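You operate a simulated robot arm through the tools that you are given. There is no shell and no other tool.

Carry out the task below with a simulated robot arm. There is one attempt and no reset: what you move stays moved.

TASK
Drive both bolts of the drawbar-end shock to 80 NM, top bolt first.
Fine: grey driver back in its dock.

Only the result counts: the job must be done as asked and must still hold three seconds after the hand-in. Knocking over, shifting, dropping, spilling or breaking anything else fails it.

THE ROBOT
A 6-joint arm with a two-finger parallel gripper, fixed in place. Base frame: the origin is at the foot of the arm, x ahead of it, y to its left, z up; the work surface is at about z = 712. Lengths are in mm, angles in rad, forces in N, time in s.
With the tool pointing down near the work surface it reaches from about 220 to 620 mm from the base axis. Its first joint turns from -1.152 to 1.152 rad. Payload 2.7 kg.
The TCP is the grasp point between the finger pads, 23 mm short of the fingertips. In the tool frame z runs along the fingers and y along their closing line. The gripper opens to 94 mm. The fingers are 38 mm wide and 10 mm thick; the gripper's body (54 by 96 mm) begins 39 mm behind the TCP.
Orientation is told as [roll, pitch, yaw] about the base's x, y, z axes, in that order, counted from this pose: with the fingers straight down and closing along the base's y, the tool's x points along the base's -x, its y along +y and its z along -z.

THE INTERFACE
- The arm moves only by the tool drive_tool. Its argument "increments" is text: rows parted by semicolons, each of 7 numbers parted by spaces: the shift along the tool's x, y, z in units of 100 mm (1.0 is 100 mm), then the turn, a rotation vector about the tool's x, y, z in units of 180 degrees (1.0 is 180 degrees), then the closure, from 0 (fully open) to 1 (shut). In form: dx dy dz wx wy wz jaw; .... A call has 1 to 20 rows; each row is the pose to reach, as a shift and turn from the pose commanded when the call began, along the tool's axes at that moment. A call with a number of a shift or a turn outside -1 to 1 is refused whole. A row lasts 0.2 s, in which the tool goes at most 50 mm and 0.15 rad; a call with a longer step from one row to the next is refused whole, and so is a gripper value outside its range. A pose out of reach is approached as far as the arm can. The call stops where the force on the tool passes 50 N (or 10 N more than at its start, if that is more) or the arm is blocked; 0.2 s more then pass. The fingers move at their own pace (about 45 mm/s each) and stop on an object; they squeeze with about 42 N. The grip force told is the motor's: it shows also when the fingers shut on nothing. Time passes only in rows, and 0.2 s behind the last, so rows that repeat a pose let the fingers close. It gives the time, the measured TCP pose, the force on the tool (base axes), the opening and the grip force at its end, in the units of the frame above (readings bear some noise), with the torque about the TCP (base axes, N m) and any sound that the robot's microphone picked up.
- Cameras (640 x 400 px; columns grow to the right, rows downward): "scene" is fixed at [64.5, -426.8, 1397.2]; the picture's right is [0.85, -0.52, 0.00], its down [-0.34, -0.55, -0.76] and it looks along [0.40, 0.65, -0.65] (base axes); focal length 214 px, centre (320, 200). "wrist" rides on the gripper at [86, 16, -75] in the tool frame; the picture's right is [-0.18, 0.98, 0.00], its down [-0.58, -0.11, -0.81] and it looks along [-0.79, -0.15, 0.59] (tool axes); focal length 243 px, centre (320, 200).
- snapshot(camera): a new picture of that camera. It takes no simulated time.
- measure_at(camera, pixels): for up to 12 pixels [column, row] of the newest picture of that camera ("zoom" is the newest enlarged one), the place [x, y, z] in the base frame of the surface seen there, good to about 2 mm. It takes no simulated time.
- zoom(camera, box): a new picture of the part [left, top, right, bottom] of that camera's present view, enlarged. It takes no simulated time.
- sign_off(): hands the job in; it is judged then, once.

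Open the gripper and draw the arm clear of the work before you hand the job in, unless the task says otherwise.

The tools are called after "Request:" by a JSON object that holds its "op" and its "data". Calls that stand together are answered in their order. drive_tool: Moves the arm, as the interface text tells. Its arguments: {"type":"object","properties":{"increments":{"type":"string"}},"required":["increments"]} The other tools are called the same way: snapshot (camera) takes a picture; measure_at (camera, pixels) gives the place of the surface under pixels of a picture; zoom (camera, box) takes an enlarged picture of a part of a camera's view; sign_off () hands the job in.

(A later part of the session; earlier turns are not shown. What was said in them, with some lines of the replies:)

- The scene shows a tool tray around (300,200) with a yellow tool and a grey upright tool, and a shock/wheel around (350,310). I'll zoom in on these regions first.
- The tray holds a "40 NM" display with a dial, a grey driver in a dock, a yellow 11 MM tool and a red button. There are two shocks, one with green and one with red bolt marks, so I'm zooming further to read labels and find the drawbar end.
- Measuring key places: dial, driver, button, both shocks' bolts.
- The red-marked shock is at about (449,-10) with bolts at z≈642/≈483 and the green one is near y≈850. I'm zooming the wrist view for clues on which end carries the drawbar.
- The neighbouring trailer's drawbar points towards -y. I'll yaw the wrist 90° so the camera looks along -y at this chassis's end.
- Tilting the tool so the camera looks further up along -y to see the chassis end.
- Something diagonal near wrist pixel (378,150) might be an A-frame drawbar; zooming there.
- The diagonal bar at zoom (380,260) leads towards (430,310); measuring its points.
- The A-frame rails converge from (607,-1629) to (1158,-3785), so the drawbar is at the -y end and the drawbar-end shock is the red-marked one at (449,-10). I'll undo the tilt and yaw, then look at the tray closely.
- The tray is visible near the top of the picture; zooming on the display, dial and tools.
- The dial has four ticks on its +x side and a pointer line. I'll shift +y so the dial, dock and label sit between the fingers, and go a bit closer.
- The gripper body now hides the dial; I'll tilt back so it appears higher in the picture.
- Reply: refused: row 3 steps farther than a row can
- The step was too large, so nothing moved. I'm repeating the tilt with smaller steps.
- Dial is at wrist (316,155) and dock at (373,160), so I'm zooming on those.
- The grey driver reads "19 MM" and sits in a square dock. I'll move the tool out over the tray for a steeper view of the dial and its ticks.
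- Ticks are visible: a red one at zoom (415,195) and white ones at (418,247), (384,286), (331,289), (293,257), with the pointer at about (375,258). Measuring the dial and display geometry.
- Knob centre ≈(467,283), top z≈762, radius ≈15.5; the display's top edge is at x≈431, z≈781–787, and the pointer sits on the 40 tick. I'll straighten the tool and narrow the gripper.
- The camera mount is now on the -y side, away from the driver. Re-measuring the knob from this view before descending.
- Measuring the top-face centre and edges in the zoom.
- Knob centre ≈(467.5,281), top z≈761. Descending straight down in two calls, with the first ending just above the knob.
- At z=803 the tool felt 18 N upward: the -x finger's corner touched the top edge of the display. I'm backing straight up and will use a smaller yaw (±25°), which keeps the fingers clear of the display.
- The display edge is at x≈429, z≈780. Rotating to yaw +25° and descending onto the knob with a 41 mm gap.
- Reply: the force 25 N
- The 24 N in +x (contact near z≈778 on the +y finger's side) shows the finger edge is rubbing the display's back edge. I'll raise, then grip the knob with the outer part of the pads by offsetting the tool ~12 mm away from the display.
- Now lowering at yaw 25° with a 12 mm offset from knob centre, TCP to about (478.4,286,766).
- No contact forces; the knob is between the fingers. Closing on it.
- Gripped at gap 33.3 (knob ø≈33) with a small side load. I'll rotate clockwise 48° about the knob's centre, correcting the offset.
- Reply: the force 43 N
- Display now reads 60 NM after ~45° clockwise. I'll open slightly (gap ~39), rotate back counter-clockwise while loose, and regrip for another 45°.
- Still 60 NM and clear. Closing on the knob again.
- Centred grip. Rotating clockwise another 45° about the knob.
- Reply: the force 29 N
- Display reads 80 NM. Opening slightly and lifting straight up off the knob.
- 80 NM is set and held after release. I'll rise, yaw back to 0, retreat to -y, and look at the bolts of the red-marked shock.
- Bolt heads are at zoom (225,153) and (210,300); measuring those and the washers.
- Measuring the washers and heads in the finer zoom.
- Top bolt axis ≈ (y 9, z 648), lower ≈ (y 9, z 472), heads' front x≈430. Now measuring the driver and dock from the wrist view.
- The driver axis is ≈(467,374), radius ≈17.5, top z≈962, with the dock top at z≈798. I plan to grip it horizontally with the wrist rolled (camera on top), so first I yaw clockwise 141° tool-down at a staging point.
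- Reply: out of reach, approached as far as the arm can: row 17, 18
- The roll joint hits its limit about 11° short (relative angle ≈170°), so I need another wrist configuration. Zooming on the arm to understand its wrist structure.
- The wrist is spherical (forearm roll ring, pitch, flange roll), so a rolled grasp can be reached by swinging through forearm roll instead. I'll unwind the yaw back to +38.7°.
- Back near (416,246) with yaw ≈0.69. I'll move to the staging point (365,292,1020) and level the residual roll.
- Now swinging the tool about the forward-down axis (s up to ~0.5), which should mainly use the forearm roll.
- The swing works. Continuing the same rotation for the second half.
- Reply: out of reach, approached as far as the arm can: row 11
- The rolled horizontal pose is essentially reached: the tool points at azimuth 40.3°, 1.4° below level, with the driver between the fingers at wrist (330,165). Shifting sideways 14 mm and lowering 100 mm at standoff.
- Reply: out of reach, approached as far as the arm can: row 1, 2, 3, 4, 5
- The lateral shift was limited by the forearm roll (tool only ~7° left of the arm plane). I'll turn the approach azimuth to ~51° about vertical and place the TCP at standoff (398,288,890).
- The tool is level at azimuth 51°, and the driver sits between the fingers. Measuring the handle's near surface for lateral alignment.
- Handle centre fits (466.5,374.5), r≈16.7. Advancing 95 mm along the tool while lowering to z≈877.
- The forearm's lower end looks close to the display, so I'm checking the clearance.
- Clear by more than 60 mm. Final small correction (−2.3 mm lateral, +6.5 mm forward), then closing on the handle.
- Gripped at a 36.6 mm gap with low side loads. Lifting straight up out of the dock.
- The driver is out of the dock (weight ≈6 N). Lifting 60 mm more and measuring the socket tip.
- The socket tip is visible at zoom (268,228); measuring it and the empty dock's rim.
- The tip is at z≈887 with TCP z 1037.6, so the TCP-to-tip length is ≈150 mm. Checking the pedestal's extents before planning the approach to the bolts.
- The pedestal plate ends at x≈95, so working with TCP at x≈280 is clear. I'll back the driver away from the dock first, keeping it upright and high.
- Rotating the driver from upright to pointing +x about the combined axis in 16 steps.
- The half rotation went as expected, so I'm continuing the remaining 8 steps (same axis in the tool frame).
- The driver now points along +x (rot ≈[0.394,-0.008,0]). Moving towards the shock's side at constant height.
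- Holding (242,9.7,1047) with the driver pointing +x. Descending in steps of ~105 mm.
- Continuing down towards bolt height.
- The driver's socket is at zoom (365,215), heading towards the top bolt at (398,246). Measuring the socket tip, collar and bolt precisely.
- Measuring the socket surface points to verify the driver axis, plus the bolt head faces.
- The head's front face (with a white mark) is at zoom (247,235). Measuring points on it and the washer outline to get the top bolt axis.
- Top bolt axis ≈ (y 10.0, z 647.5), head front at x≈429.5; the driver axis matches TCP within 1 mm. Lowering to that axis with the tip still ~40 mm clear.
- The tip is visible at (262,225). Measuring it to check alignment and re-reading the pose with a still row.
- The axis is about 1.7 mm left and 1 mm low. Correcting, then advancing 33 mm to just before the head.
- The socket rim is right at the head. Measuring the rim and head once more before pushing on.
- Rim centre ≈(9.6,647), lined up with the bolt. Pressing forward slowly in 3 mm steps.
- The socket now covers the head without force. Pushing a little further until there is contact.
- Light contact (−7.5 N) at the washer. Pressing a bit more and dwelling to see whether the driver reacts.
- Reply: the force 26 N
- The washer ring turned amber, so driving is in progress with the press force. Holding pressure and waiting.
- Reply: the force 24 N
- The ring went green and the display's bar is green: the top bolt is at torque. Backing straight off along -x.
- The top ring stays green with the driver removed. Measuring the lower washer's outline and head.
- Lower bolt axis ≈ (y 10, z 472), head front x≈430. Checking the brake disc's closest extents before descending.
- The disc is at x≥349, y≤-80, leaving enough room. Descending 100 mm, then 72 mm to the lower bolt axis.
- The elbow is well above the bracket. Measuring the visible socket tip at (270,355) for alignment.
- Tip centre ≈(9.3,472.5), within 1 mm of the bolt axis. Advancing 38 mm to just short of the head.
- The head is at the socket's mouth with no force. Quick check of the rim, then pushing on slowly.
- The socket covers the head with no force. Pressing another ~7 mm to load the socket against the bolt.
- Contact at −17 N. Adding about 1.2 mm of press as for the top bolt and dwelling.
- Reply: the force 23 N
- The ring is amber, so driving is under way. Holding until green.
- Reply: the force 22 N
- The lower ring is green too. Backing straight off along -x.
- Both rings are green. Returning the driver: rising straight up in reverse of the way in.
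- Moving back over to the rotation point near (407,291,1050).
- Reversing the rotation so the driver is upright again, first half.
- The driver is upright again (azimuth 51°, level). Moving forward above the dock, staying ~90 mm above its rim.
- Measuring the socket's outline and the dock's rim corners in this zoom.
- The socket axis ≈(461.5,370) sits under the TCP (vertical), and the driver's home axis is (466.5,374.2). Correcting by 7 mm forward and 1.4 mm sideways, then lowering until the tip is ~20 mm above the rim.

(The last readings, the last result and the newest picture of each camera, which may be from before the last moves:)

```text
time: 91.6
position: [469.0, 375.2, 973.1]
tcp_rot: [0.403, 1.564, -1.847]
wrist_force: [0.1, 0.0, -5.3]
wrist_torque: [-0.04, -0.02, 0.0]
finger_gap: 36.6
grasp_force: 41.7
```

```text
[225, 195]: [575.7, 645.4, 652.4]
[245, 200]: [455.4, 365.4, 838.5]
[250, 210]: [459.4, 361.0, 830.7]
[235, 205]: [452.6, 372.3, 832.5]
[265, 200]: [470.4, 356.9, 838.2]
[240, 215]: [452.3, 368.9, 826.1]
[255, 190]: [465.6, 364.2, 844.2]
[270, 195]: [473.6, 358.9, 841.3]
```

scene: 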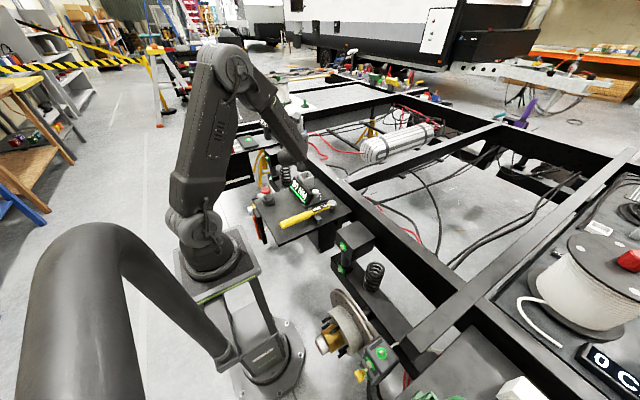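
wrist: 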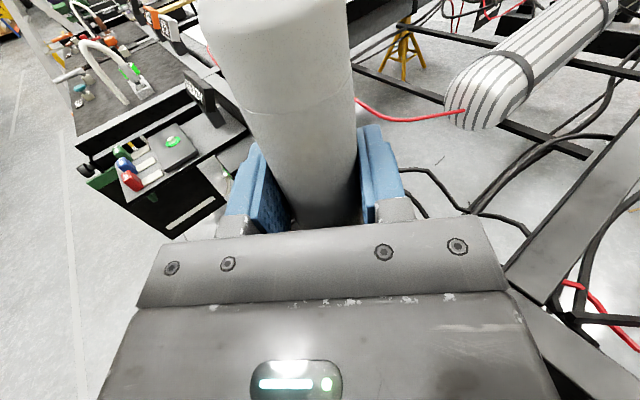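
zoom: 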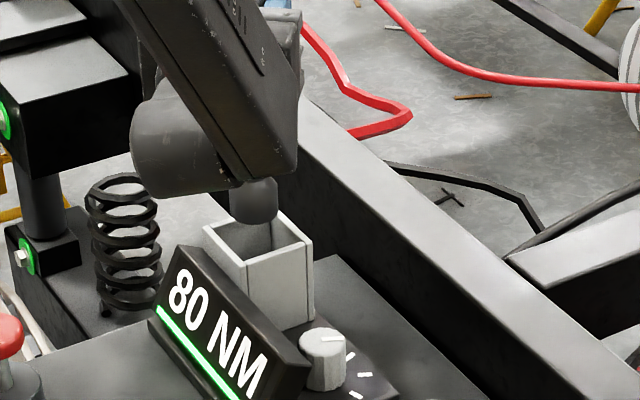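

The socket is centred over the dock within ~1.5 mm. Lowering into it by 85 mm, with the last millimetres to follow under force watch.

Request:
{"op": "drive_tool", "data": {"increments": "-0.15 -0.008 -0.006 0 0 0 0.85;-0.3 -0.008 -0.006 0 0 0 0.85;-0.45 -0.008 -0.006 0 0 0 0.85;-0.6 -0.008 -0.006 0 0 0 0.85;-0.75 -0.008 -0.006 0 0 0 0.85;-0.85 -0.008 -0.006 0 0 0 0.85;-0.85 -0.008 -0.006 0 0 0 0.85"}}

Request:
{"op": "zoom", "data": {"camera": "scene", "box": [270, 130, 350, 210]}}

```text
time: 93.2
position: [468.0, 374.5, 887.1]
tcp_rot: [0.413, 1.563, -1.838]
wrist_force: [0.0, 0.0, -5.2]
wrist_torque: [0.0, 0.03, -0.02]
finger_gap: 36.8
grasp_force: 41.5
```

```text
5.00 times, centred on (310, 170) of scene
```

zoom: 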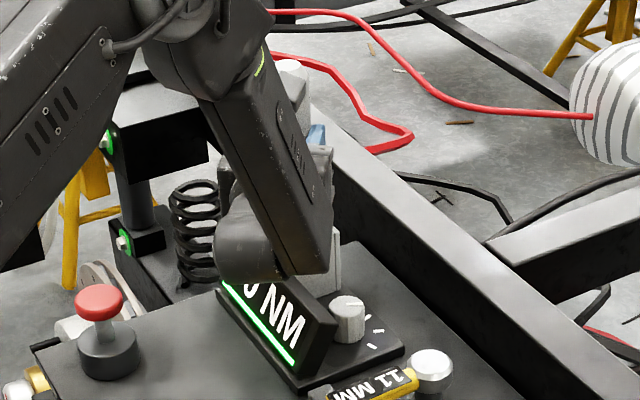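

No contact yet at z=887 (home was 879.2). Lowering 2 mm at a time.

Request:
{"op": "drive_tool", "data": {"increments": "-0.02 0 0 0 0 0 0.85;-0.04 0 0 0 0 0 0.85;-0.06 0 0 0 0 0 0.85;-0.07 0 0 0 0 0 0.85;-0.07 0 0 0 0 0 0.85"}}

```text
time: 94.4
position: [469.2, 376.4, 880.5]
tcp_rot: [0.421, 1.565, -1.834]
wrist_force: [0.3, -0.8, -5.6]
wrist_torque: [0.02, 0.02, 0.01]
finger_gap: 36.7
grasp_force: 42.2
```

Request:
{"op": "drive_tool", "data": {"increments": "-0.01 0 0 0 0 0 0.85;-0.02 0 0 0 0 0 0.85;-0.03 0 0 0 0 0 0.85;-0.03 0 0 0 0 0 0.85"}}

```text
time: 95.4
position: [468.1, 376.3, 880.0]
tcp_rot: [1.752, 1.568, -0.498]
wrist_force: [-3.8, -4.4, 16.2]
wrist_torque: [-0.27, 0.67, 0.05]
finger_gap: 36.5
grasp_force: 41.8
```

The driver is seated (about 22 N upward contact at z=880). Easing the press by ~1.5 mm, then opening the fingers.

Request:
{"op": "drive_tool", "data": {"increments": "-0.018 0 0 0 0 0 0.85;-0.015 0 0 0 0 0 0.85;-0.015 0 0 0 0 0 0.55;-0.015 0 0 0 0 0 0.3;-0.015 0 0 0 0 0 0.1;-0.015 0 0 0 0 0 0;-0.015 0 0 0 0 0 0;-0.015 0 0 0 0 0 0"}}

Request:
{"op": "snapshot", "data": {"camera": "wrist"}}

```text
time: 97.2
position: [468.5, 376.3, 875.1]
tcp_rot: [0.453, 1.563, -1.796]
wrist_force: [0.1, 0.6, -0.1]
wrist_torque: [0.03, 0.01, -0.01]
finger_gap: 94.0
grasp_force: 0.0
```

```text
taken
```

wrist: 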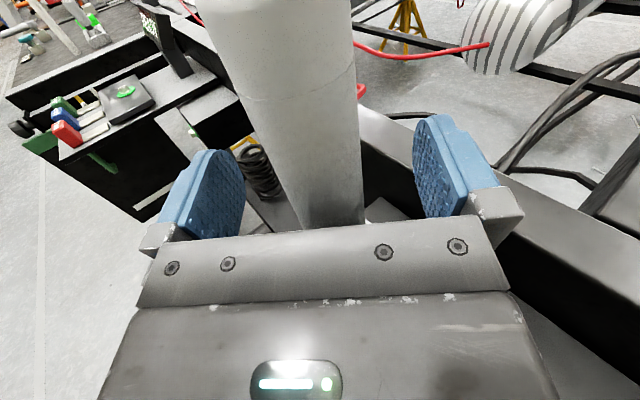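

I had the easing sign reversed (it pressed 1.5 mm more), but the driver released cleanly and stands in the dock. Retreating straight back along the tool axis.

Request:
{"op": "drive_tool", "data": {"increments": "0 0 -0.2 0 0 0 0;0 0 -0.4 0 0 0 0;0 0 -0.6 0 0 0 0;0 0 -0.8 0 0 0 0;0 0 -1.0 0 0 0 0"}}

Request:
{"op": "drive_tool", "data": {"increments": "0.3 0 -0.1 0 0 0 0;0.6 0 -0.15 0 0 0 0;1.0 0 -0.2 0 0 0 0"}}

Request:
{"op": "snapshot", "data": {"camera": "wrist"}}

Request:
{"op": "snapshot", "data": {"camera": "scene"}}

Request:
{"op": "zoom", "data": {"camera": "scene", "box": [240, 120, 370, 230]}}

```text
time: 98.4
position: [403.8, 298.2, 878.3]
tcp_rot: [0.487, 1.564, -1.763]
wrist_force: [-0.5, 0.3, 0.6]
wrist_torque: [-0.03, 0.0, 0.02]
finger_gap: 94.1
grasp_force: 0.0
```

```text
time: 99.2
position: [391.5, 285.2, 978.7]
tcp_rot: [0.328, 1.566, -1.924]
wrist_force: [0.2, 0.4, -0.2]
wrist_torque: [-0.02, 0.0, 0.03]
finger_gap: 94.1
grasp_force: 0.0
```

```text
taken
```

wrist: 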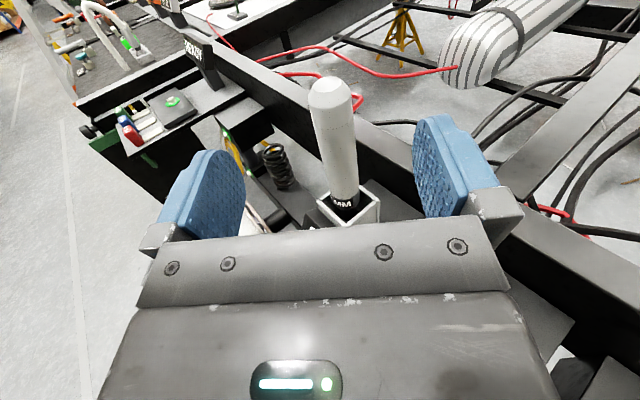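

```text
taken
```

scene: 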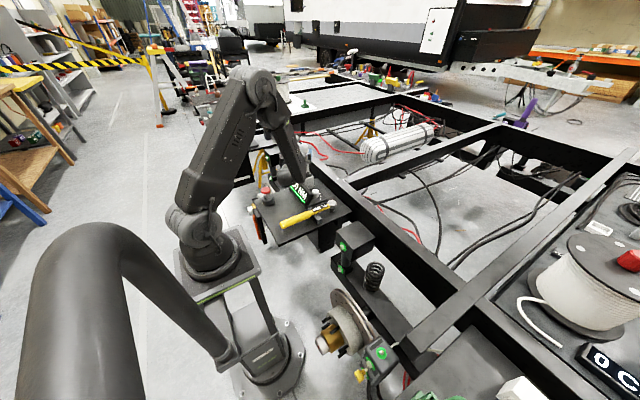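

```text
3.64 times, centred on (305, 175) of scene
```

zoom: 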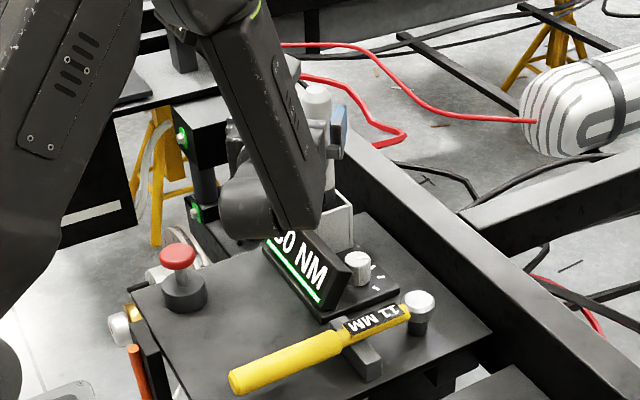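

The driver stands in its dock. Measuring its top and sides against the original position.

Request:
{"op": "measure_at", "data": {"camera": "wrist", "pixels": [[328, 84], [318, 120], [335, 120], [352, 120], [325, 180], [340, 180], [355, 175], [345, 203]]}}

Request:
{"op": "zoom", "data": {"camera": "wrist", "box": [280, 60, 400, 230]}}

```text
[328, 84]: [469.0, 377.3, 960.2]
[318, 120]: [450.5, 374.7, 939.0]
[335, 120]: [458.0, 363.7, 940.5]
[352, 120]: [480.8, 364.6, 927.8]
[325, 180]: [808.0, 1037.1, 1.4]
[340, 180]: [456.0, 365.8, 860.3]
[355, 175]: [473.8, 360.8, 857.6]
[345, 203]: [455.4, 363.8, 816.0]
```

```text
2.35 times, centred on (340, 145) of wrist
```

zoom: 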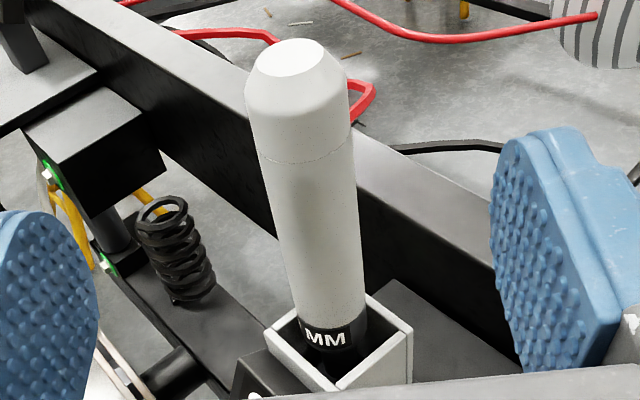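

The driver is upright and seated (top z≈960, centre ≈(468,376)). Drawing the arm further up and back.

Request:
{"op": "drive_tool", "data": {"increments": "0.3 0 -0.15 0 0 0 0;0.6 0 -0.3 0 0 0 0;0.9 0 -0.45 0 0 0 0;1.0 0 -0.6 0 0 0 0;1.0 0 -0.6 0 0 0 0"}}

Request:
{"op": "snapshot", "data": {"camera": "scene"}}

Request:
{"op": "zoom", "data": {"camera": "scene", "box": [250, 120, 390, 290]}}

```text
time: 100.4
position: [355.0, 238.9, 1079.9]
tcp_rot: [0.384, 1.564, -1.867]
wrist_force: [0.2, -0.5, -0.7]
wrist_torque: [0.01, 0.02, -0.01]
finger_gap: 93.9
grasp_force: 0.2
```

```text
taken
```

scene: 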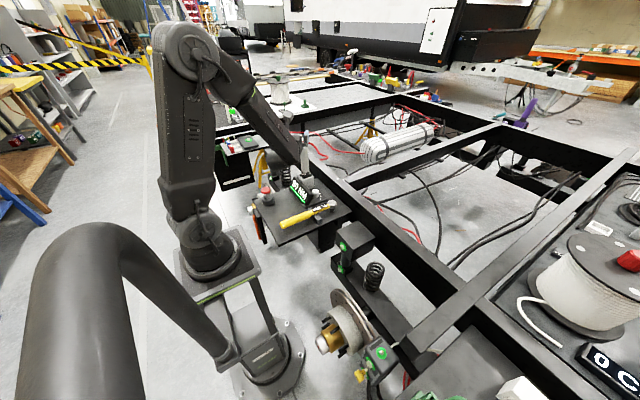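

```text
2.35 times, centred on (320, 205) of scene
```

zoom: 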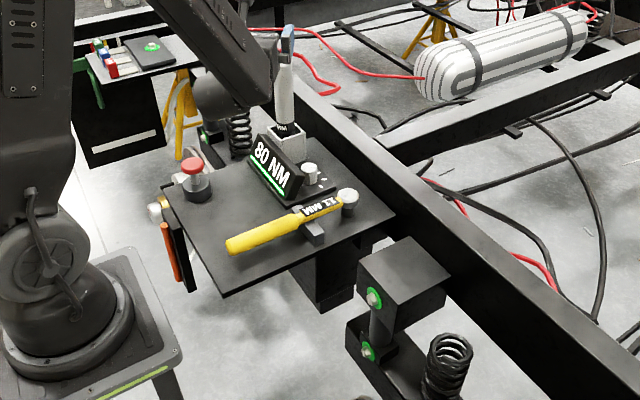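

Both rings on the drawbar-end shock are green, the display reads 80 NM, the driver is docked, the gripper is open and the arm is clear. Handing in.

Request:
{"op": "sign_off", "data": {}}

```text
The job is handed in.
```

I drove both bolts of the drawbar-end shock at the 80 NM setting, top bolt first, and put the grey driver back upright in its dock. Each bolt's ring went from red through amber to green, and both stayed green after I pulled the driver off. The job is handed in, with the gripper open and the arm drawn clear.

- **Which shock:** I took it to be the one at about y = -10. The chassis rails converge towards the -y end, so the drawbar is there.
- **Contact with the display:** while I was lining up on the torque dial, a finger touched the edge of the 80 NM display twice, at about 18 N and 24 N. I saw no shift in the display afterwards.
- **Docking:** I got one sign wrong and pressed the driver about 1.5 mm further into the dock before releasing it. It came free cleanly. It stands within about 2 mm of where it started.
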